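You operate a simulated robot arm through the tools that you are given. There is no shell and no other tool. Be economical: measure what you need, move in short steps, check, and stop when the job is done.

You are at the controls of a simulated two-armed robot. One attempt, no reset.

## Task
Shut the source down: output off, then phase switches, then main switch.
Fine: all three phase switches.

It is judged by the outcome, as a careful person would: the job done as asked, and still so three seconds after it is handed in. It fails if anything else is knocked over, pushed out of place, dropped, spilled or broken.

## Robot
Two 7-joint arms with two-finger parallel grippers on one trunk that stands fixed in place. Base frame: the origin is at the foot of the trunk, x ahead of it, y to its left, z up. Readings come in m, degrees, newtons and seconds.
The left shoulder is at [0.05, 0.187, 1.16], the right one opposite. With the tool pointing down near the work surface each hand reaches from about 0.1 to 0.66 m from the base axis, measured 20 degrees to its own side. Payload 3.43 kg a hand.
Tool frame (each hand has its own): the origin (TCP) lies between the finger pads and is the grasp point; the fingertips stand 0.03 m ahead of it; z points along the fingers, y is the line along which they close. The gripper opens to 0.094 m. The fingers are 0.028 m wide and 0.01 m thick; the gripper's body (0.05 by 0.096 m) begins 0.055 m behind the TCP.
Orientation is told as [roll, pitch, yaw] about the base's x, y, z axes, in that order, counted from this pose: with the fingers straight down and closing along the base's y, the tool's x points along the base's -x, its y along +y and its z along -z.

## Interface
- The arms move only by the tool arm_command. It takes "left_moves", "right_moves" or both (then of equal length, played together; a hand with none holds still); each is a list of rows, each a list of 7 numbers: the shift along the base's x, y, z in m, then the turn, a rotation vector about the base's x, y, z in degrees, then the gripper command, from -1 (shut) to 1 (fully open), values between in proportion. In form: [[dx, dy, dz, wx, wy, wz, fingers], ...]. A call has 1 to 8 rows; each row shifts and turns the commanded pose from where the row before left it. Each row takes 0.2 s and may step no farther than 0.05 m and 8.6 degrees from the row before; otherwise, or with a gripper value out of range, the whole call is refused. Where a pose cannot be reached the arm comes as near as it can. A force on the tool above 90 N (or 10 N above the force at the start of the call, whichever is more), or a blocked arm, ends the call early, and 0.2 s more pass. Each finger travels about 0.153 m/s and halts on what it meets, pressing with about 24 N; the grip force reading is that of the motor and also rises with nothing between the fingers. The clock runs only during rows and for 0.2 s after the last one: add rows that do not move to give the fingers time. The reply holds the time, the measured pose of the TCP, the force on the tool along the base axes, the opening and the grip force, in the units named above and with some noise, with the torque about the TCP (base axes, N m) and any sound that the robot's microphone picked up.
- Cameras (640 x 400 px; columns grow to the right, rows downward): "scene" is now at [0.1402, 0.0386, 1.3717]; the picture's right is [0.43, -0.90, 0.00], its down [-0.05, -0.02, -1.00] and it looks along [0.90, 0.43, -0.05] (base axes); focal length 214 px, centre (320, 200). "left" rides on the left gripper at [0.076, -0.014, -0.102] in its tool frame; the picture's right is [0.18, 0.98, 0.00], its down [-0.75, 0.14, -0.64] and it looks along [-0.63, 0.12, 0.77] (tool axes); focal length 243 px, centre (320, 200). "right" rides on the right gripper at [0.076, 0.014, -0.103] in its tool frame; the picture's right is [-0.18, 0.98, 0.00], its down [-0.75, -0.14, -0.64] and it looks along [-0.63, -0.12, 0.77] (tool axes); focal length 243 px, centre (320, 200).
- snapshot(camera): a new picture of that camera. The clock stands still meanwhile.
- raise_lower(by): slides the trunk up (or, below 0, down) by that many m; the arms and the scene camera ride with it, the base frame stays. It gives what a move gives, with no picture.
- pan_tilt(pan, tilt): turns the head with the scene camera to pan (to the left, within 80 degrees either way) and tilt (down, from -29 to 69), counted from straight ahead of the robot. It gives what a move gives.
- probe_pixels(camera, pixels): for up to 12 pixels [column, row] of the newest picture of that camera ("zoom" is the newest enlarged one), the place [x, y, z] in the base frame of the surface seen there, good to about 0.003 m. The clock stands still meanwhile.
- close_up(camera, box): a new picture of the part [left, top, right, bottom] of that camera's present view, enlarged. The clock stands still meanwhile.
- close_job(): hands the job in; it is judged then, once.

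Work in short steps. Measure before you move; look again where a grasp or a placing could have gone wrong, and mend it. You have 80 turns and 48 pictures in all, those below and enlarged ones among them. Open the grippers and draw the arms clear of the work before you hand the job in, unless the task says otherwise; then end with one line.

The tools are called after "Call:" as a command line: name --argument value ..., lists and objects as JSON in quotes. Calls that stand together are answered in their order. arm_command: Moves the arms, as the interface text tells. Its arguments: {"type":"object","properties":{"left_moves":{"type":"array","items":{"type":"array","items":{"type":"number"}}},"right_moves":{"type":"array","items":{"type":"array","items":{"type":"number"}}}},"required":[]} The other tools are called the same way: raise_lower (by) slides the trunk up or down; pan_tilt (pan, tilt) turns the head that bears the scene camera; snapshot (camera) takes a picture; probe_pixels (camera, pixels) gives the place of the surface under pixels of a picture; close_up (camera, box) takes an enlarged picture of a part of a camera's view; close_job () hands the job in.

At the start:

```text
time: 0.0
left_tool_pos: [0.3062, 0.3164, 1.3018]
left_tool_rot: [0.0, 0.0, 0.0]
left_force: [0.2, -0.4, 0.4]
left_torque: [-0.02, -0.02, -0.01]
left_gripper_width: 0.0938
left_finger_force: 0.0
right_tool_pos: [0.2806, 0.0051, 1.3374]
right_tool_rot: [0.1, -0.1, 0.1]
right_force: [0.1, 0.3, -0.3]
right_torque: [0.01, 0.02, 0.0]
right_gripper_width: 0.0939
right_finger_force: 0.1
trunk travel left (down, up): [-0.375, 0.057]
head pan, tilt: [25.7, 3.1]
```

scene: 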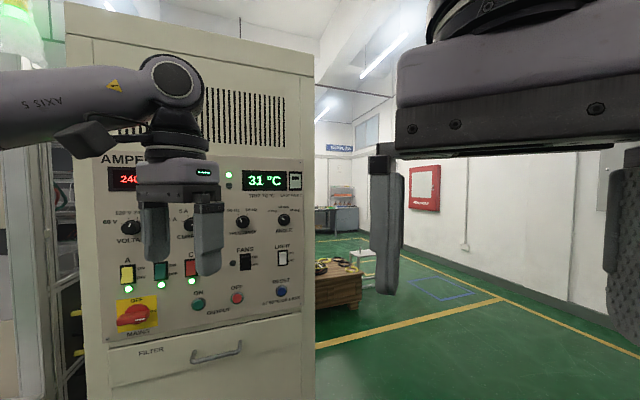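
right: 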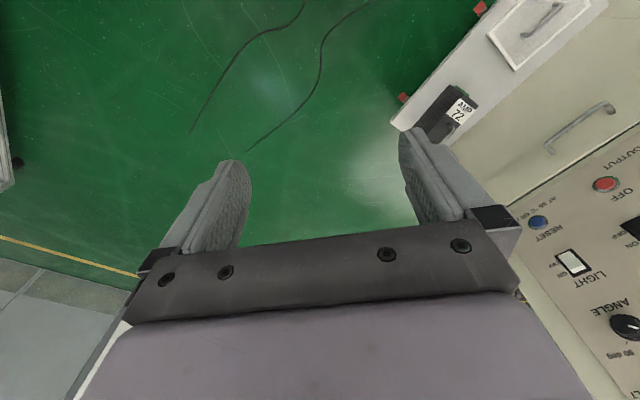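
left: 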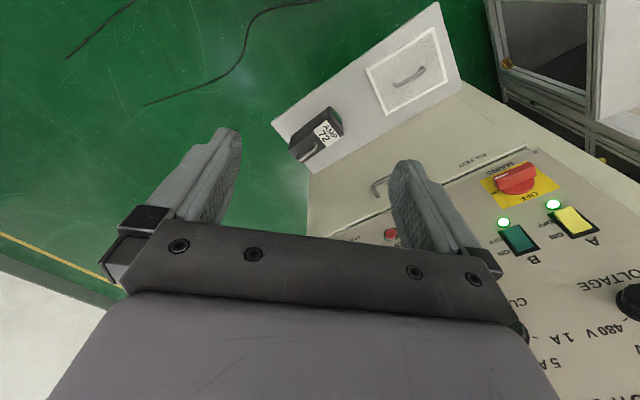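

The panel is partly hidden by the left hand. I take an enlarged view of the control area and probe it.

Call:
close_up --camera "scene" --box '[90, 150, 330, 350]'

Call:
probe_pixels --camera "scene" --pixels '[[127, 273], [162, 270], [192, 267], [198, 303], [237, 298], [281, 291], [137, 315], [110, 350], [300, 330], [300, 170], [110, 200], [246, 260]]'

```text
2.00 times, centred on (210, 250) of scene
```

zoom: 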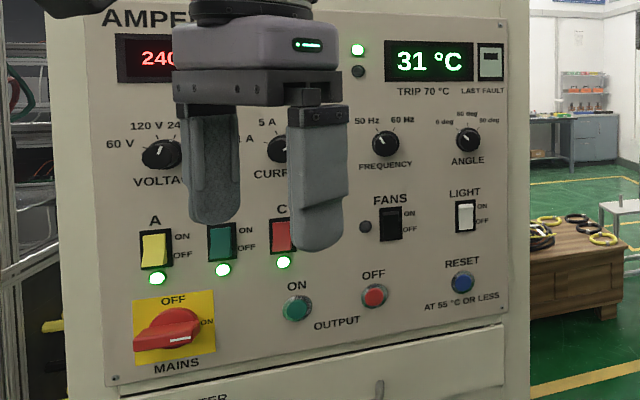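

```text
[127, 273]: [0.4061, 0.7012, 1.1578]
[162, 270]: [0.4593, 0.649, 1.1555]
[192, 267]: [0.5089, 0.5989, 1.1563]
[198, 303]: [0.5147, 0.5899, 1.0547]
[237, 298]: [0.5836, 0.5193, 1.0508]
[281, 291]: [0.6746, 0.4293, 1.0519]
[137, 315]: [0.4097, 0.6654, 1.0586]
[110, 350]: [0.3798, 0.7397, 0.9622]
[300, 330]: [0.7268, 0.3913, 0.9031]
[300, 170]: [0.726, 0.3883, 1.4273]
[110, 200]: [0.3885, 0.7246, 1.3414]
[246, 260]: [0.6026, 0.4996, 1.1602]
```

The panel plane is about x+y=1.113, with inward normal (0.707,0.707,0). OFF button is at about (0.584,0.519,1.051) and the mains handle reads horizontal (ON). I turn the left hand to face the panel: first yaw 45° and back off slightly.

Call:
arm_command --left_moves '[[0, 0, 0, 0, 0, 7.5, 0], [0, 0, 0, 0, 0, 7.5, -1], [0, 0, 0, 0, 0, 7.5, -1], [0, 0, 0, 0, 0, 7.5, -1], [0, 0, 0, 0, 0, 7.5, -1], [0, 0, 0, 0, 0, 7.5, -1]]'

Call:
arm_command --left_moves '[[0, 0, -0.01, 5.9, -5.9, 0, -1], [0, 0, -0.01, 5.9, -5.9, 0, -1], [0, 0, -0.01, 5.9, -5.9, 0, -1], [0, 0, -0.01, 5.9, -5.9, 0, -1], [0, 0, -0.01, 5.9, -5.9, 0, -1], [0, 0, -0.01, 5.9, -5.9, 0, -1]]'

```text
time: 1.4
left_tool_pos: [0.3067, 0.3155, 1.3014]
left_tool_rot: [0.0, 0.0, 45.2]
left_force: [0.1, -0.6, -1.0]
left_torque: [-0.01, -0.02, -0.02]
left_gripper_width: 0.0003
left_finger_force: 24.3
right_tool_pos: [0.2787, 0.005, 1.336]
right_tool_rot: [0.0, 0.1, 0.0]
right_force: [0.8, -0.2, 0.3]
right_torque: [-0.01, 0.01, 0.03]
right_gripper_width: 0.0941
right_finger_force: 0.1
trunk travel left (down, up): [-0.375, 0.057]
head pan, tilt: [25.7, 3.1]
```

```text
time: 2.8
left_tool_pos: [0.3061, 0.3155, 1.2417]
left_tool_rot: [-0.1, -50.3, 45.1]
left_force: [-0.3, 0.5, -0.2]
left_torque: [-0.02, 0.01, 0.02]
left_gripper_width: 0.0
left_finger_force: 23.8
right_tool_pos: [0.2796, 0.0049, 1.3374]
right_tool_rot: [0.0, 0.1, 0.0]
right_force: [0.1, -0.7, 0.1]
right_torque: [-0.01, -0.02, -0.02]
right_gripper_width: 0.094
right_finger_force: 0.0
trunk travel left (down, up): [-0.375, 0.057]
head pan, tilt: [25.7, 3.1]
```

Tracking is good. Now finish the pitch while going to a standoff before the OFF button, TCP about (0.506,0.441,1.051).

Call:
arm_command --left_moves '[[0, 0, -0.03, 5.6, -5.6, 0, -1], [0, 0, -0.04, 5.6, -5.6, 0, -1], [0.02, 0.0, -0.04, 5.6, -5.6, 0, -1], [0.03, 0.02, -0.03, 5.6, -5.6, 0, -1], [0.03, 0.02, -0.03, 5.6, -5.6, 0, -1], [0.03, 0.02, -0.02, 0, 0, 0, -1], [0.03, 0.02, 0, 0, 0, 0, -1], [0.03, 0.015, 0, 0, 0, 0, -1]]'

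Call:
snapshot --camera "scene"

Call:
snapshot --camera "left"

```text
time: 4.6
left_tool_pos: [0.5279, 0.3966, 1.083]
left_tool_rot: [1.3, -89.7, 43.6]
left_force: [0.8, 0.5, 0.4]
left_torque: [-0.01, 0.02, 0.02]
left_gripper_width: 0.0
left_finger_force: 24.4
left hand out of reach, approached as far as the arm can: row 1, 2, 3, 5
right_tool_pos: [0.2804, 0.0057, 1.3362]
right_tool_rot: [0.0, 0.1, 0.1]
right_force: [-0.1, -0.7, 0.2]
right_torque: [-0.01, 0.01, -0.04]
right_gripper_width: 0.0941
right_finger_force: 0.1
trunk travel left (down, up): [-0.375, 0.057]
head pan, tilt: [25.7, 3.1]
```

```text
43 pictures are left
```

scene: 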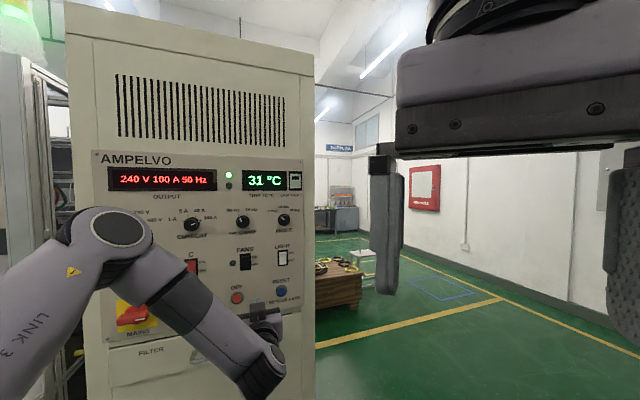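

```text
42 pictures are left
```

left: 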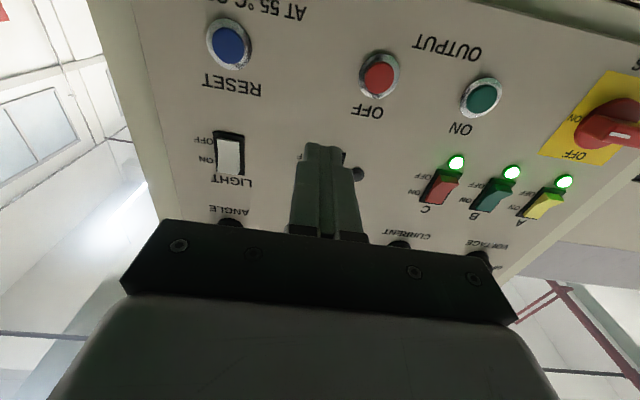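

The hand faces the panel now, and the left camera sees all controls. I probe them for better positions.

Call:
probe_pixels --camera "left" --pixels '[[378, 80], [484, 97], [444, 177], [431, 199], [499, 184], [485, 207], [551, 194], [534, 213], [585, 130], [625, 107], [320, 100], [560, 155]]'

Call:
close_up --camera "left" --box '[400, 60, 640, 240]'

```text
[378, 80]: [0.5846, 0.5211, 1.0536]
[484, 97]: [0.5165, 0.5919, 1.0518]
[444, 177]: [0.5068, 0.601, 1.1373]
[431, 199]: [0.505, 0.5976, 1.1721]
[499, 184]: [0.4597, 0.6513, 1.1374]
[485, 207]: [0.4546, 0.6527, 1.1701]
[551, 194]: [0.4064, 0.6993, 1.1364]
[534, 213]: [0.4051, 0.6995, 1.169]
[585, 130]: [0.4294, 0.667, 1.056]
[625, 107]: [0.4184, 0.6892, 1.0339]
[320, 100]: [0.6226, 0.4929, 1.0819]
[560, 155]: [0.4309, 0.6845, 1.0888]
```

```text
2.22 times, centred on (520, 150) of left
```

zoom: 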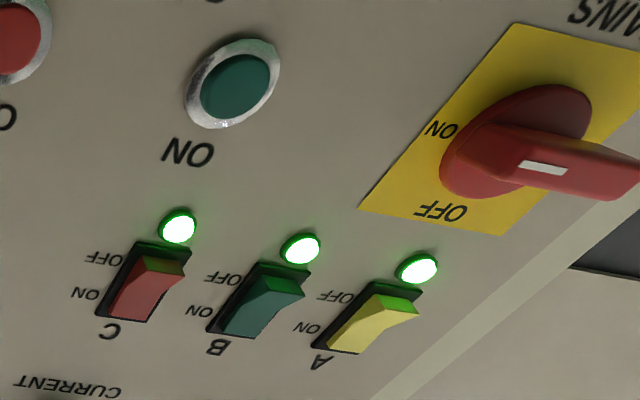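

Rockers have the lower half proud (ON), so pressing the lower half turns them off. Align before the OFF button (0.585,0.5205,1.053) first, to see how the commanded pose tracks.

Call:
arm_command --left_moves '[[-0.017, 0.017, -0.015, 0, 0, 0, -1], [-0.017, 0.017, -0.015, 0, 0, 0, -1], [0, 0, 0, 0, 0, 0, -1]]'

```text
time: 5.4
left_tool_pos: [0.4919, 0.4291, 1.0529]
left_tool_rot: [-6.2, -89.7, 51.1]
left_force: [0.4, 0.5, -0.3]
left_torque: [-0.03, -0.01, 0.02]
left_gripper_width: 0.0
left_finger_force: 24.0
right_tool_pos: [0.2792, 0.0057, 1.3362]
right_tool_rot: [0.0, 0.0, 0.0]
right_force: [-0.4, 0.0, 0.4]
right_torque: [0.01, 0.0, 0.03]
right_gripper_width: 0.0942
right_finger_force: 0.1
trunk travel left (down, up): [-0.375, 0.057]
head pan, tilt: [25.7, 3.1]
```

Aligned (x−y=0.063 vs 0.064). The tip is about 0.10 from the button; approach by 0.085.

Call:
arm_command --left_moves '[[0.015, 0.015, 0, 0, 0, 0, -1], [0.015, 0.015, 0, 0, 0, 0, -1], [0.015, 0.015, 0, 0, 0, 0, -1], [0.015, 0.015, 0, 0, 0, 0, -1]]'

Call:
snapshot --camera "left"

```text
time: 6.4
left_tool_pos: [0.5535, 0.4916, 1.0528]
left_tool_rot: [8.1, -89.7, 36.9]
left_force: [0.6, 0.8, 0.4]
left_torque: [-0.03, -0.01, 0.01]
left_gripper_width: 0.0
left_finger_force: 24.0
right_tool_pos: [0.2808, 0.0056, 1.3369]
right_tool_rot: [0.1, 0.0, 0.1]
right_force: [0.5, 0.9, -0.3]
right_torque: [0.0, 0.0, 0.01]
right_gripper_width: 0.0943
right_finger_force: 0.1
trunk travel left (down, up): [-0.375, 0.057]
head pan, tilt: [25.7, 3.1]
```

```text
40 pictures are left
```

left: 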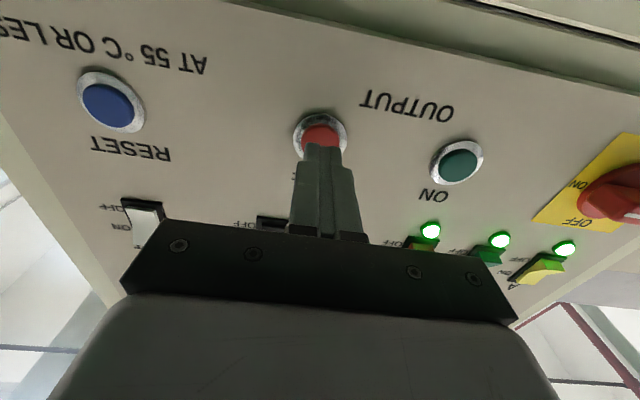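

The tip is centred on the red OFF button with a ~13 mm gap. Push in small steps, to about 7 mm past contact.

Call:
arm_command --left_moves '[[0.005, 0.005, 0, 0, 0, 0, -1], [0.003, 0.003, 0, 0, 0, 0, -1], [0.003, 0.003, 0, 0, 0, 0, -1], [0.002, 0.002, 0, 0, 0, 0, -1], [0.001, 0.001, 0, 0, 0, 0, -1]]'

Call:
snapshot --camera "scene"

```text
time: 7.6
left_tool_pos: [0.5668, 0.5039, 1.0532]
left_tool_rot: [2.0, -89.6, 43.0]
left_force: [-2.0, -4.5, -0.5]
left_torque: [-0.08, 0.02, -0.06]
left_gripper_width: 0.0
left_finger_force: 24.3
right_tool_pos: [0.2793, 0.0052, 1.3368]
right_tool_rot: [0.1, -0.1, 0.0]
right_force: [0.0, 0.5, -0.6]
right_torque: [-0.02, 0.0, 0.03]
right_gripper_width: 0.0939
right_finger_force: 0.1
trunk travel left (down, up): [-0.375, 0.057]
head pan, tilt: [25.7, 3.1]
heard: click
```

```text
39 pictures are left
```

scene: 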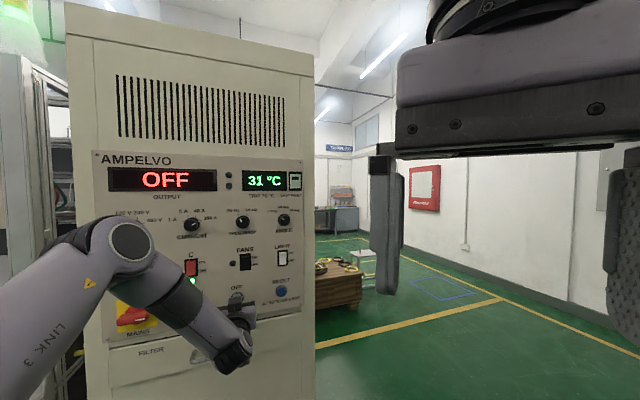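

The display reads OFF with a click. Retreat 7 cm, then move in front of switch C's lower half (0.508,0.600,1.140).

Call:
arm_command --left_moves '[[-0.02, -0.02, 0, 0, 0, 0, -1], [-0.03, -0.03, 0, 0, 0, 0, -1], [-0.02, 0.02, 0.022, 0, 0, 0, -1], [-0.02, 0.02, 0.022, 0, 0, 0, -1], [-0.02, 0.02, 0.022, 0, 0, 0, -1], [-0.018, 0.018, 0.021, 0, 0, 0, -1], [0, 0, 0, 0, 0, 0, -1]]'

Call:
snapshot --camera "left"

```text
time: 9.2
left_tool_pos: [0.4518, 0.5176, 1.1282]
left_tool_rot: [-1.1, -89.5, 46.5]
left_force: [-0.9, -0.2, -0.4]
left_torque: [-0.01, 0.04, -0.03]
left_gripper_width: 0.0
left_finger_force: 24.5
left hand out of reach, approached as far as the arm can: row 6
right_tool_pos: [0.2792, 0.005, 1.3359]
right_tool_rot: [0.0, -0.1, 0.0]
right_force: [-0.6, -0.1, 0.5]
right_torque: [0.0, -0.02, 0.02]
right_gripper_width: 0.0939
right_finger_force: 0.0
trunk travel left (down, up): [-0.375, 0.057]
head pan, tilt: [25.7, 3.1]
```

```text
38 pictures are left
```

left: 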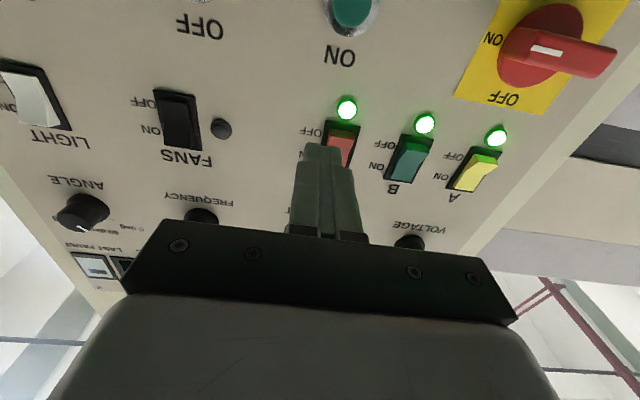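

The arm hit a limit close to the shoulder; go 3 cm forward and then finish the lateral alignment.

Call:
arm_command --left_moves '[[0.02, 0.02, 0, 0, 0, 0, -1], [-0.013, 0.013, 0.011, 0, 0, 0, -1], [0, 0, 0, 0, 0, 0, -1]]'

```text
time: 10.0
left_tool_pos: [0.4722, 0.5355, 1.1285]
left_tool_rot: [1.5, -89.6, 44.1]
left_force: [-0.4, -0.2, -0.2]
left_torque: [0.0, 0.01, -0.04]
left_gripper_width: 0.0
left_finger_force: 24.6
left hand out of reach, approached as far as the arm can: row 1, 2
right_tool_pos: [0.2787, 0.0048, 1.3371]
right_tool_rot: [0.0, 0.0, -0.1]
right_force: [-0.4, -1.0, 0.0]
right_torque: [0.0, 0.03, 0.0]
right_gripper_width: 0.0941
right_finger_force: 0.1
trunk travel left (down, up): [-0.375, 0.057]
head pan, tilt: [25.7, 3.1]
```

A joint limit blocks higher or more leftward poses. Raising the trunk 5 cm makes the hand lower relative to the shoulder; the tip is ~37 mm clear of the panel.

Call:
raise_lower --by 0.055

Call:
arm_command --left_moves '[[0, 0, -0.022, 0, 0, 0, -1], [0, 0, -0.022, 0, 0, 0, -1], [-0.008, 0.008, 0, 0, 0, 0, -1], [0, 0, 0, 0, 0, 0, -1]]'

```text
time: 11.0
left_tool_pos: [0.4714, 0.5351, 1.1839]
left_tool_rot: [0.1, -89.4, 45.5]
left_force: [-0.1, 1.1, 0.7]
left_torque: [0.0, 0.03, -0.03]
left_gripper_width: 0.0
left_finger_force: 24.0
right_tool_pos: [0.2798, 0.0053, 1.3915]
right_tool_rot: [0.0, 0.1, 0.0]
right_force: [0.2, -0.1, 0.1]
right_torque: [0.07, 0.03, -0.02]
right_gripper_width: 0.0942
right_finger_force: 0.0
trunk travel left (down, up): [-0.43, 0.002]
head pan, tilt: [25.7, 3.1]
```

```text
time: 12.0
left_tool_pos: [0.4743, 0.5285, 1.1433]
left_tool_rot: [-0.6, -89.4, 46.9]
left_force: [0.6, -0.3, 0.4]
left_torque: [0.01, -0.02, -0.02]
left_gripper_width: 0.0001
left_finger_force: 24.2
left hand out of reach, approached as far as the arm can: row 2, 3
right_tool_pos: [0.2791, 0.0054, 1.3915]
right_tool_rot: [0.1, 0.1, -0.1]
right_force: [-0.6, -0.1, 0.3]
right_torque: [-0.01, -0.01, -0.01]
right_gripper_width: 0.094
right_finger_force: 0.2
trunk travel left (down, up): [-0.43, 0.002]
head pan, tilt: [25.7, 3.1]
```

Still limited. Look at the arm's posture.

Call:
snapshot --camera "scene"

```text
37 pictures are left
```

scene: 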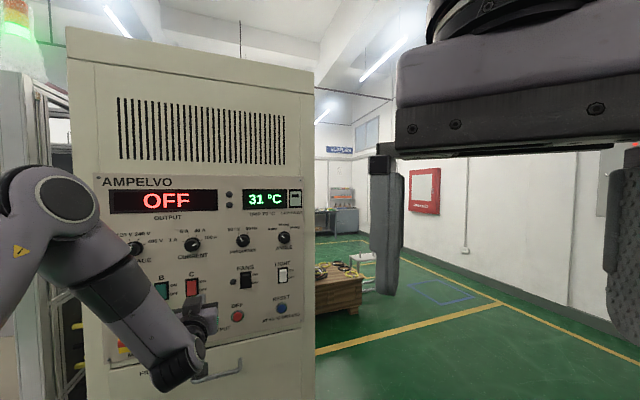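

The elbow is out to the left and the wrist is bent hard. I try turning the hand's yaw ~16° toward +x (oblique press) to relieve the wrist, while moving left.

Call:
arm_command --left_moves '[[-0.007, 0.007, 0, 0, 0, -8, -1], [-0.007, 0.007, 0, 0, 0, -8, -1], [-0.01, 0.01, 0, 0, 0, 0, -1], [0, 0, 0, 0, 0, 0, -1]]'

```text
time: 13.0
left_tool_pos: [0.4698, 0.5327, 1.1451]
left_tool_rot: [0.1, -89.3, 46.7]
left_force: [-0.6, 0.1, -0.2]
left_torque: [-0.05, 0.01, 0.0]
left_gripper_width: 0.0004
left_finger_force: 24.4
left hand out of reach, approached as far as the arm can: row 1, 2, 3
right_tool_pos: [0.278, 0.005, 1.3909]
right_tool_rot: [0.1, -0.1, 0.0]
right_force: [0.4, -0.4, 0.5]
right_torque: [-0.02, 0.02, 0.0]
right_gripper_width: 0.0941
right_finger_force: 0.0
trunk travel left (down, up): [-0.43, 0.002]
head pan, tilt: [25.7, 3.1]
```

Yaw that way is what's limited. Try the opposite: yaw +16°.

Call:
arm_command --left_moves '[[0, 0, 0, 0, 0, 8, -1], [0, 0, 0, 0, 0, 8, -1], [-0.01, 0.01, 0, 0, 0, 0, -1], [0, 0, 0, 0, 0, 0, -1]]'

```text
time: 14.0
left_tool_pos: [0.4594, 0.5438, 1.1438]
left_tool_rot: [2.6, -89.4, 59.7]
left_force: [0.9, -0.6, -0.6]
left_torque: [0.01, 0.02, -0.04]
left_gripper_width: 0.0001
left_finger_force: 24.3
right_tool_pos: [0.2785, 0.0056, 1.3913]
right_tool_rot: [0.0, -0.1, 0.1]
right_force: [-0.4, -1.1, 1.0]
right_torque: [0.01, -0.02, -0.04]
right_gripper_width: 0.0943
right_finger_force: 0.0
trunk travel left (down, up): [-0.43, 0.002]
head pan, tilt: [25.7, 3.1]
```

That works (yaw ≈62°). The tip is now at ~(0.4735,0.570,1.144), ~42 mm from switch C's lower half. Approach and check.

Call:
arm_command --left_moves '[[0.012, 0.008, -0.003, 0, 0, 0, -1], [0.011, 0.011, 0, 0, 0, 0, -1], [0, 0, 0, 0, 0, 0, -1]]'

Call:
snapshot --camera "left"

```text
time: 14.8
left_tool_pos: [0.4847, 0.5628, 1.1411]
left_tool_rot: [2.5, -89.4, 60.0]
left_force: [0.0, -0.2, 0.4]
left_torque: [-0.01, -0.01, 0.0]
left_gripper_width: 0.0
left_finger_force: 24.2
right_tool_pos: [0.2792, 0.0063, 1.392]
right_tool_rot: [0.0, 0.1, 0.0]
right_force: [0.0, 0.0, -0.2]
right_torque: [0.01, -0.02, -0.01]
right_gripper_width: 0.0941
right_finger_force: 0.2
trunk travel left (down, up): [-0.43, 0.002]
head pan, tilt: [25.7, 3.1]
```

```text
36 pictures are left
```

left: 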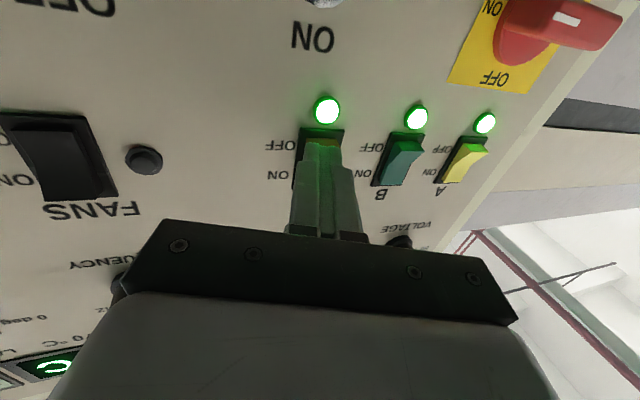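

The tip is over C's lower half, ~1 cm away. Press.

Call:
arm_command --left_moves '[[0.005, 0.005, 0, 0, 0, 0, -1], [0.003, 0.003, 0, 0, 0, 0, -1], [0.003, 0.003, 0, 0, 0, 0, -1], [0.002, 0.002, 0, 0, 0, 0, -1], [0.002, 0.002, 0, 0, 0, 0, -1]]'

Call:
snapshot --camera "left"

```text
time: 16.0
left_tool_pos: [0.491, 0.5693, 1.1408]
left_tool_rot: [18.2, -89.0, 43.9]
left_force: [-42.8, -48.4, -13.2]
left_torque: [0.13, -0.14, 0.14]
left_gripper_width: 0.0003
left_finger_force: 24.0
right_tool_pos: [0.2751, -0.0012, 1.3934]
right_tool_rot: [0.4, -0.3, 0.0]
right_force: [-0.2, 0.2, -0.4]
right_torque: [0.03, 0.05, 0.03]
right_gripper_width: 0.0941
right_finger_force: 0.0
trunk travel left (down, up): [-0.43, 0.002]
head pan, tilt: [25.7, 3.1]
```

```text
35 pictures are left
```

left: 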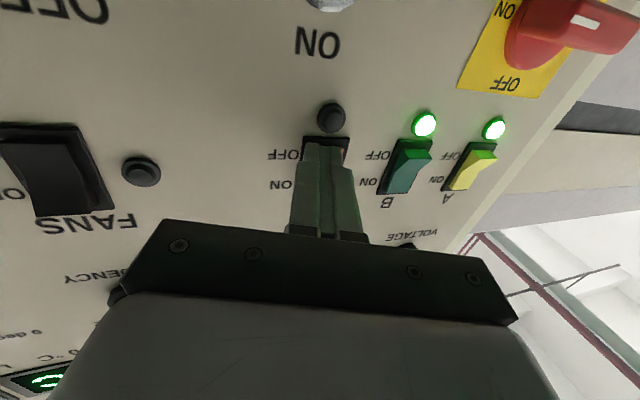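

C's lamp is out. Retract 4 cm and shift 7 cm left to B.

Call:
arm_command --left_moves '[[-0.014, -0.014, 0, 0, 0, 0, -1], [-0.014, -0.014, 0, 0, 0, 0, -1], [-0.016, 0.017, 0, 0, 0, 0, -1], [-0.016, 0.017, 0, 0, 0, 0, -1], [-0.017, 0.017, 0, 0, 0, 0, -1], [0, 0, 0, 0, 0, 0, -1]]'

Call:
snapshot --camera "left"

```text
time: 17.4
left_tool_pos: [0.4211, 0.5981, 1.1422]
left_tool_rot: [1.2, -89.4, 61.0]
left_force: [0.0, -0.1, 0.1]
left_torque: [-0.01, 0.01, 0.02]
left_gripper_width: 0.0
left_finger_force: 23.9
right_tool_pos: [0.2804, 0.0055, 1.3913]
right_tool_rot: [-0.1, -0.1, 0.0]
right_force: [0.3, -0.2, 0.0]
right_torque: [-0.01, 0.01, -0.02]
right_gripper_width: 0.0939
right_finger_force: 0.1
trunk travel left (down, up): [-0.43, 0.002]
head pan, tilt: [25.7, 3.1]
```

```text
34 pictures are left
```

left: 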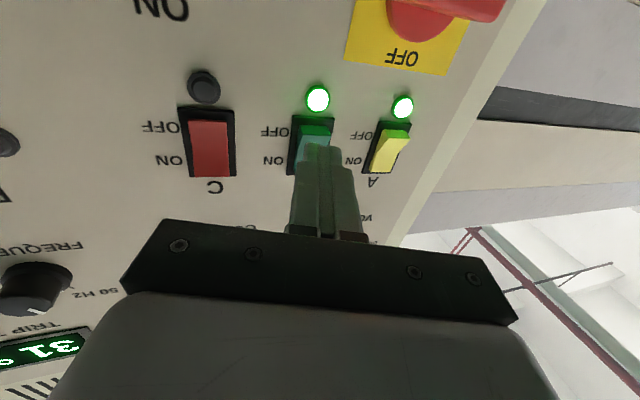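

No limit hit; tip lines up with B. Press by 0.029 per axis in small final steps.

Call:
arm_command --left_moves '[[0.008, 0.009, -0.001, 0, 0, 0, -1], [0.008, 0.009, 0, 0, 0, 0, -1], [0.004, 0.004, 0, 0, 0, 0, -1], [0.003, 0.003, 0, 0, 0, 0, -1], [0.003, 0.003, 0, 0, 0, 0, -1], [0.002, 0.002, 0, 0, 0, 0, -1]]'

Call:
snapshot --camera "left"

```text
time: 18.8
left_tool_pos: [0.4405, 0.6201, 1.1411]
left_tool_rot: [11.4, -88.5, 50.7]
left_force: [-53.6, -60.2, -18.3]
left_torque: [0.16, -0.15, 0.1]
left_gripper_width: 0.0001
left_finger_force: 24.3
right_tool_pos: [0.2722, -0.0029, 1.3934]
right_tool_rot: [0.4, -0.3, -0.1]
right_force: [0.4, -0.2, 0.1]
right_torque: [-0.02, -0.03, 0.0]
right_gripper_width: 0.0941
right_finger_force: 0.1
trunk travel left (down, up): [-0.43, 0.002]
head pan, tilt: [25.7, 3.1]
```

```text
33 pictures are left
```

left: 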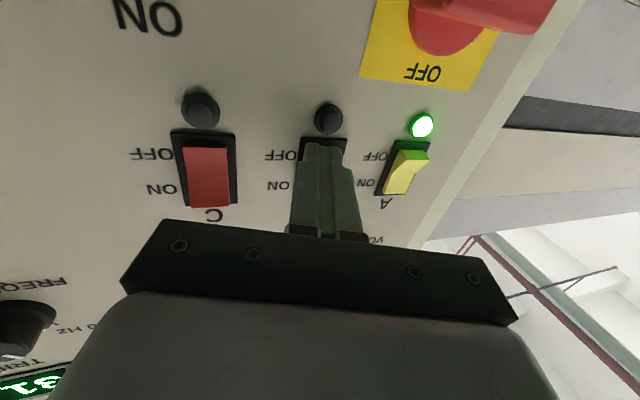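

B is off. Retract and shift to A the same way.

Call:
arm_command --left_moves '[[-0.014, -0.014, 0, 0, 0, 0, -1], [-0.015, -0.015, 0, 0, 0, 0, -1], [-0.017, 0.017, 0, 0, 0, 0, -1], [-0.017, 0.017, 0, 0, 0, 0, -1], [-0.017, 0.017, 0, 0, 0, 0, -1], [0, 0, 0, 0, 0, 0, -1]]'

Call:
snapshot --camera "left"

```text
time: 20.2
left_tool_pos: [0.3702, 0.653, 1.1405]
left_tool_rot: [-2.4, -89.4, 64.8]
left_force: [-0.4, -1.0, 0.2]
left_torque: [0.0, -0.02, 0.01]
left_gripper_width: 0.0
left_finger_force: 23.5
right_tool_pos: [0.2792, 0.006, 1.3925]
right_tool_rot: [0.0, -0.1, -0.1]
right_force: [1.2, 0.1, 0.6]
right_torque: [-0.02, 0.02, 0.0]
right_gripper_width: 0.0941
right_finger_force: 0.1
trunk travel left (down, up): [-0.43, 0.002]
head pan, tilt: [25.7, 3.1]
```

```text
32 pictures are left
```

left: 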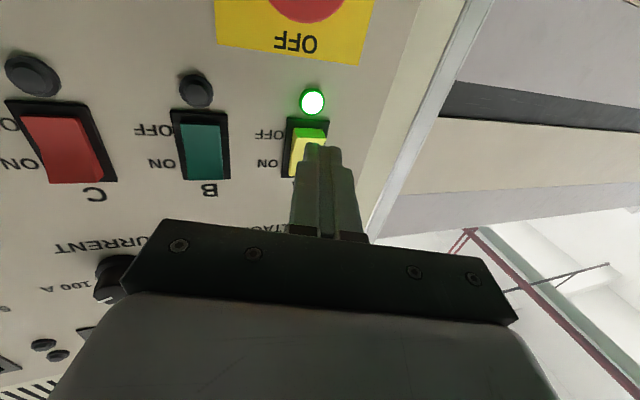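

Tip is slightly left of A's centre; correct by ~3 mm and press.

Call:
arm_command --left_moves '[[0.01, 0.007, 0, 0, 0, 0, -1], [0.009, 0.008, 0, 0, 0, 0, -1], [0.004, 0.004, 0, 0, 0, 0, -1], [0.003, 0.003, 0, 0, 0, 0, -1], [0.002, 0.002, 0, 0, 0, 0, -1], [0.001, 0.001, 0, 0, 0, 0, -1]]'

Call:
snapshot --camera "left"

```text
time: 21.6
left_tool_pos: [0.3912, 0.6684, 1.1396]
left_tool_rot: [6.5, -88.9, 55.9]
left_force: [-41.8, -48.8, -11.1]
left_torque: [0.21, -0.18, 0.05]
left_gripper_width: 0.0
left_finger_force: 24.2
right_tool_pos: [0.2736, 0.0009, 1.3938]
right_tool_rot: [0.3, -0.2, 0.1]
right_force: [0.2, 0.3, 0.0]
right_torque: [-0.02, 0.01, 0.02]
right_gripper_width: 0.0937
right_finger_force: 0.0
trunk travel left (down, up): [-0.43, 0.002]
head pan, tilt: [25.7, 3.1]
```

```text
31 pictures are left
```

left: 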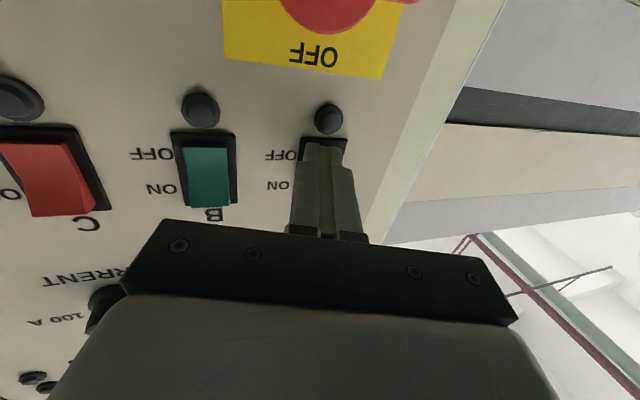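

All three phases are out. Retract and take a look at the mains handle with the left camera.

Call:
arm_command --left_moves '[[-0.015, -0.015, 0, 0, 0, 0, -1], [-0.025, -0.025, 0, 0, 0, 0, -1], [-0.01, -0.01, -0.02, 0, 0, 0, -1], [0, 0, -0.03, 0, 0, 0, -1], [0, 0, -0.03, 0, 0, 0, -1], [0, 0, 0, 0, 0, 0, -1]]'

Call:
snapshot --camera "left"

Call:
snapshot --camera "scene"

```text
time: 23.0
left_tool_pos: [0.35, 0.6275, 1.0617]
left_tool_rot: [-4.2, -89.4, 66.6]
left_force: [0.0, -0.5, 0.4]
left_torque: [-0.01, 0.01, -0.01]
left_gripper_width: 0.0001
left_finger_force: 24.2
right_tool_pos: [0.2804, 0.0052, 1.392]
right_tool_rot: [0.1, -0.1, 0.0]
right_force: [0.2, 0.1, -1.0]
right_torque: [-0.02, 0.0, -0.04]
right_gripper_width: 0.0939
right_finger_force: 0.0
trunk travel left (down, up): [-0.43, 0.002]
head pan, tilt: [25.7, 3.1]
```

```text
30 pictures are left
```

left: 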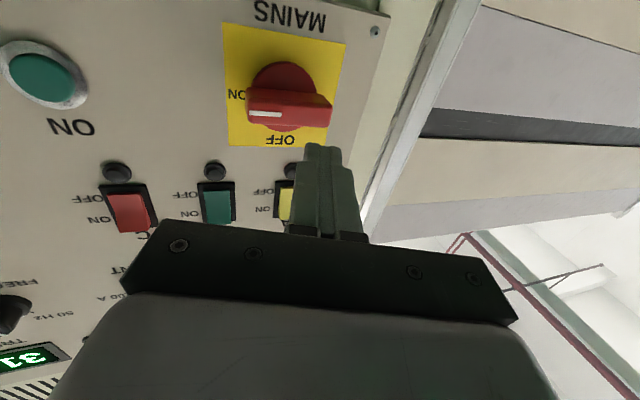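

```text
29 pictures are left
```

scene: 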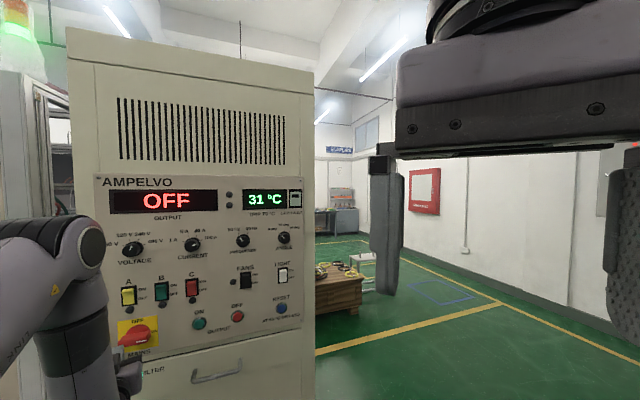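

Call:
close_up --camera "left" --box '[210, 10, 370, 160]'

Call:
probe_pixels --camera "left" --pixels '[[250, 96], [250, 113], [265, 113], [290, 112], [325, 107], [330, 117], [325, 125], [255, 125], [285, 66], [226, 24], [232, 142], [326, 143]]'

```text
2.67 times, centred on (290, 85) of left
```

zoom: 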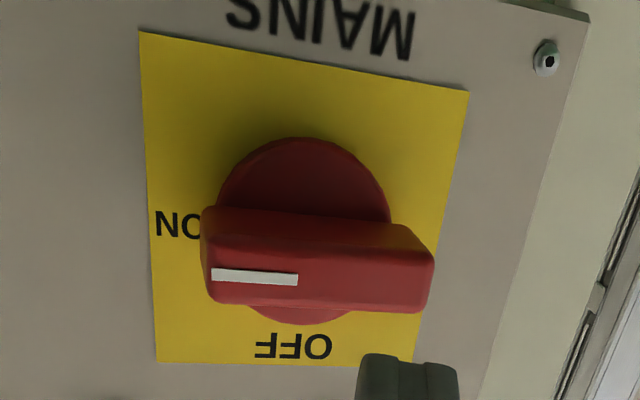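

```text
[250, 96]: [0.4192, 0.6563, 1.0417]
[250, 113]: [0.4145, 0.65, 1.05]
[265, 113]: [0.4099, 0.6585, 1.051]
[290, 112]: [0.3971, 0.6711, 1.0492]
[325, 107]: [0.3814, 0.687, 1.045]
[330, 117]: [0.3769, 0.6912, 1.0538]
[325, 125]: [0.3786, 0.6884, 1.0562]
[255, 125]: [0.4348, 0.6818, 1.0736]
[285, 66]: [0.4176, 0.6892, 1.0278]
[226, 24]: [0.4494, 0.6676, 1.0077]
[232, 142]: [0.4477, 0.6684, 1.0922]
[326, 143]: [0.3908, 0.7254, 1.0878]
```

Handle: axis at about s0 (x−y=−0.275), z≈1.049, bar 56 mm long lying horizontally (ON), front ~33 mm off the panel. I'll push its right end up and around with the closed fingers: first move below-right, still in front of the panel.

Call:
arm_command --left_moves '[[0.011, -0.011, -0.022, 0, 0, 0, -1], [0.011, -0.011, -0.022, 0, 0, 0, -1], [0.012, 0.012, 0, 0, 0, 0, -1], [0, 0, 0, 0, 0, 0, -1]]'

Call:
snapshot --camera "left"

```text
time: 24.0
left_tool_pos: [0.383, 0.6167, 1.0167]
left_tool_rot: [2.8, -89.4, 59.6]
left_force: [0.5, -1.3, 0.5]
left_torque: [-0.03, 0.01, 0.01]
left_gripper_width: 0.0001
left_finger_force: 23.8
right_tool_pos: [0.2808, 0.0048, 1.3915]
right_tool_rot: [0.1, 0.0, 0.0]
right_force: [-0.2, 0.3, 0.6]
right_torque: [-0.01, -0.01, 0.01]
right_gripper_width: 0.094
right_finger_force: 0.1
trunk travel left (down, up): [-0.43, 0.002]
head pan, tilt: [25.7, 3.1]
```

```text
27 pictures are left
```

left: 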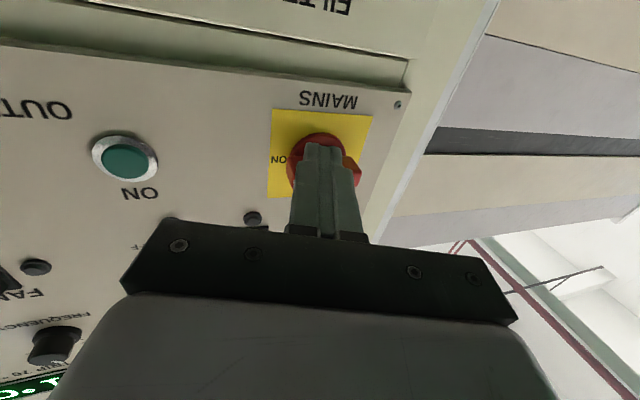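

Tip is below the handle bar's lower edge by ~9 mm. Move forward 38 mm to sit beside the bar.

Call:
arm_command --left_moves '[[0.009, 0.009, 0, 0, 0, 0, -1], [0.009, 0.009, 0, 0, 0, 0, -1], [0.009, 0.009, 0, 0, 0, 0, -1], [0, 0, 0, 0, 0, 0, -1]]'

Call:
close_up --camera "left" --box '[220, 80, 420, 240]'

```text
time: 25.0
left_tool_pos: [0.4099, 0.6431, 1.0168]
left_tool_rot: [0.4, -89.4, 61.8]
left_force: [-0.6, 0.5, 0.4]
left_torque: [0.01, 0.03, 0.02]
left_gripper_width: 0.0002
left_finger_force: 24.6
right_tool_pos: [0.2799, 0.006, 1.391]
right_tool_rot: [0.0, 0.0, 0.0]
right_force: [0.6, 0.1, 0.8]
right_torque: [-0.02, 0.01, -0.01]
right_gripper_width: 0.094
right_finger_force: 0.0
trunk travel left (down, up): [-0.43, 0.002]
head pan, tilt: [25.7, 3.1]
```

```text
2.50 times, centred on (320, 160) of left
```

zoom: 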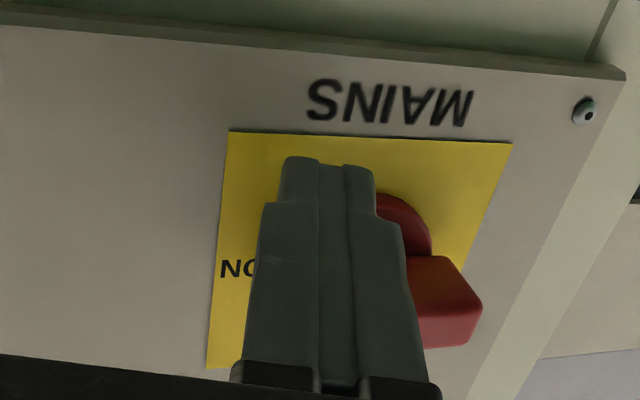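

Not touching, positioned right. Push up and begin the arc (four steps), then check.

Call:
arm_command --left_moves '[[-0.0014, 0.0014, 0.008, 0, 0, 0, -1], [0.0042, -0.0042, 0.006, 0, 0, 0, -1], [0.0031, -0.0031, 0.005, 0, 0, 0, -1], [0.0014, -0.0014, 0.009, 0, 0, 0, -1], [0, 0, 0, 0, 0, 0, -1]]'

Call:
close_up --camera "left" --box '[220, 80, 420, 240]'

Call:
close_up --camera "scene" --box '[80, 270, 200, 370]'

```text
time: 26.2
left_tool_pos: [0.4187, 0.635, 1.0468]
left_tool_rot: [-3.8, -89.5, 65.9]
left_force: [1.5, -1.5, -1.6]
left_torque: [-0.07, 0.02, -0.05]
left_gripper_width: 0.0
left_finger_force: 24.3
right_tool_pos: [0.2797, 0.0064, 1.3913]
right_tool_rot: [0.0, 0.1, 0.0]
right_force: [-0.6, 0.1, 0.1]
right_torque: [-0.01, -0.01, -0.01]
right_gripper_width: 0.0941
right_finger_force: 0.1
trunk travel left (down, up): [-0.43, 0.002]
head pan, tilt: [25.7, 3.1]
```

```text
2.50 times, centred on (320, 160) of left
```

zoom: 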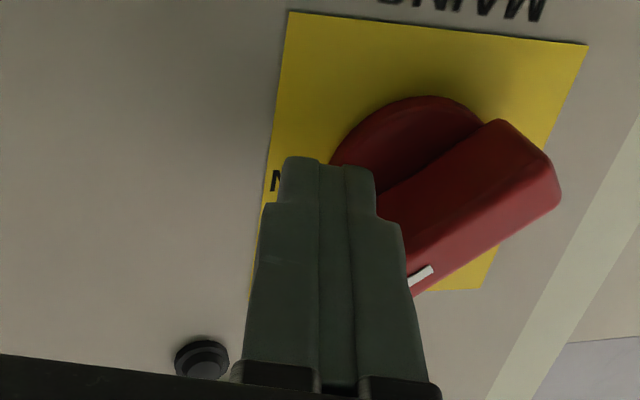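

```text
4.00 times, centred on (140, 320) of scene
```

zoom: 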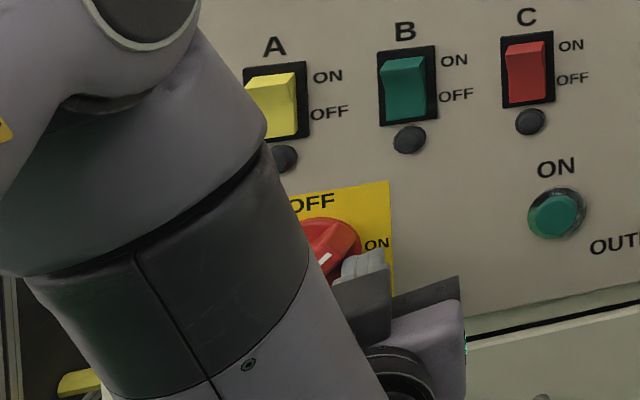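

The handle has turned ~40° the right way, with low force. Continue the arc to vertical.

Call:
arm_command --left_moves '[[-0.0005, 0.0005, 0.008, 0, 0, 0, -1], [-0.0028, 0.0028, 0.007, 0, 0, 0, -1], [-0.0042, 0.0042, 0.006, 0, 0, 0, -1], [-0.0036, 0.0036, 0.001, 0, 0, 0, -1], [-0.0015, 0.0015, 0, 0, 0, 0, -1], [0, 0, 0, 0, 0, 0, -1]]'

Call:
close_up --camera "left" --box '[220, 80, 420, 240]'

```text
time: 27.6
left_tool_pos: [0.4082, 0.6461, 1.0683]
left_tool_rot: [1.8, -89.4, 60.1]
left_force: [14.9, -16.0, -6.6]
left_torque: [-0.3, 0.02, -0.54]
left_gripper_width: 0.0002
left_finger_force: 24.0
right_tool_pos: [0.2825, 0.0039, 1.391]
right_tool_rot: [0.1, 0.2, 0.0]
right_force: [-0.1, 0.9, 0.4]
right_torque: [0.01, 0.02, -0.01]
right_gripper_width: 0.0941
right_finger_force: 0.1
trunk travel left (down, up): [-0.43, 0.002]
head pan, tilt: [25.7, 3.1]
```

```text
2.50 times, centred on (320, 160) of left
```

zoom: 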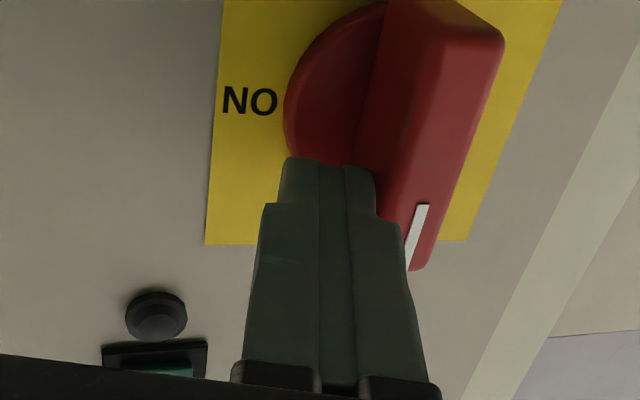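

The handle looks vertical with a ~22 N reaction (stop). Shift right to release, retract straight out, and check from both cameras.

Call:
arm_command --left_moves '[[0.006, -0.006, 0, 0, 0, 0, -1], [-0.015, -0.015, 0, 0, 0, 0, -1], [-0.02, -0.02, 0, 0, 0, 0, -1], [-0.02, -0.02, 0, 0, 0, 0, -1], [-0.01, -0.01, -0.02, 0, 0, 0, -1], [0, 0, 0, 0, 0, 0, -1]]'

Call:
snapshot --camera "left"

Call:
snapshot --camera "scene"

```text
time: 29.0
left_tool_pos: [0.3444, 0.5782, 1.0474]
left_tool_rot: [-0.9, -89.5, 63.3]
left_force: [-0.3, 0.4, 0.8]
left_torque: [0.0, 0.02, 0.04]
left_gripper_width: 0.0001
left_finger_force: 23.9
right_tool_pos: [0.2787, 0.0053, 1.3917]
right_tool_rot: [0.0, 0.0, 0.0]
right_force: [0.0, 0.4, -0.2]
right_torque: [0.0, 0.02, 0.0]
right_gripper_width: 0.0939
right_finger_force: 0.1
trunk travel left (down, up): [-0.43, 0.002]
head pan, tilt: [25.7, 3.1]
```

```text
22 pictures are left
```

left: 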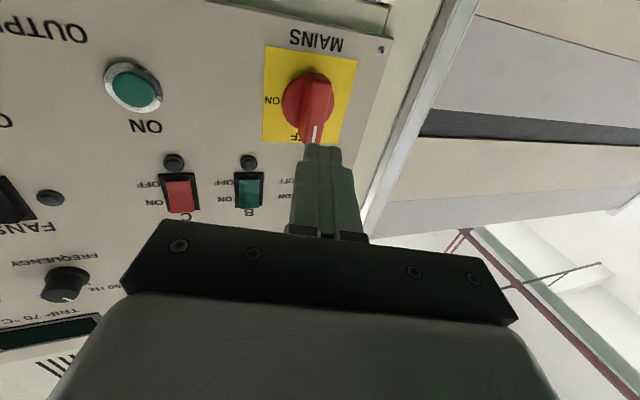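

```text
21 pictures are left
```

scene: 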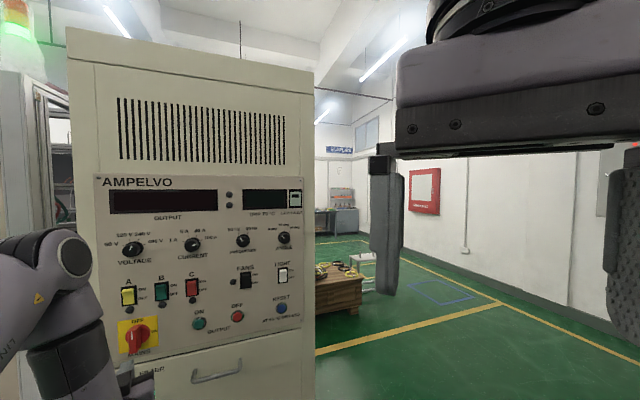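

The displays are dark and the mains handle is at OFF. Draw the arm farther back, open the gripper, and check the panel enlarged.

Call:
arm_command --left_moves '[[-0.02, -0.02, 0, 0, 0, 0, -0.5], [-0.02, -0.02, 0, 0, 0, 0, 0], [-0.01, -0.01, 0, 0, 0, 0, 1], [0, 0, 0, 0, 0, 0, 1], [0, 0, 0, 0, 0, 0, 1]]'

Call:
close_up --camera "scene" --box '[80, 160, 320, 370]'

```text
time: 30.2
left_tool_pos: [0.2973, 0.5274, 1.0487]
left_tool_rot: [0.6, -89.3, 61.7]
left_force: [1.4, 0.5, -0.2]
left_torque: [-0.01, 0.01, 0.0]
left_gripper_width: 0.0941
left_finger_force: 0.2
right_tool_pos: [0.2797, 0.0051, 1.3919]
right_tool_rot: [0.1, 0.0, 0.0]
right_force: [-0.9, 0.5, 0.6]
right_torque: [0.02, -0.02, -0.02]
right_gripper_width: 0.094
right_finger_force: 0.1
trunk travel left (down, up): [-0.43, 0.002]
head pan, tilt: [25.7, 3.1]
```

```text
1.90 times, centred on (200, 265) of scene
```

zoom: 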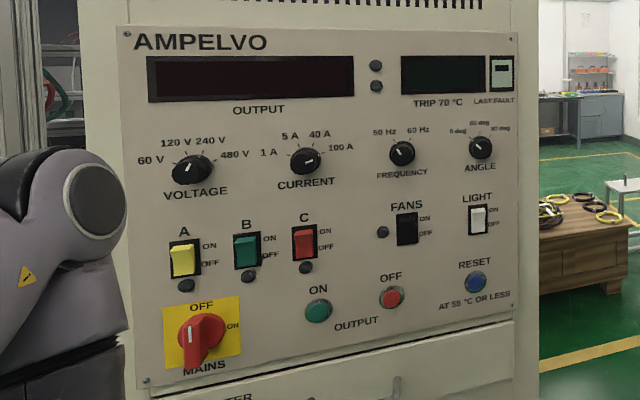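

All three rockers are pressed at OFF, the mains points to OFF, the displays and lamps are dark, and the arm is clear with the gripper open. I hand the job in.

Call:
close_job

```text
The job is handed in.
```

The source is shut down in the order asked: output off first, then phase switches C, B and A, then the main switch turned to OFF. The displays and phase lamps are dark.
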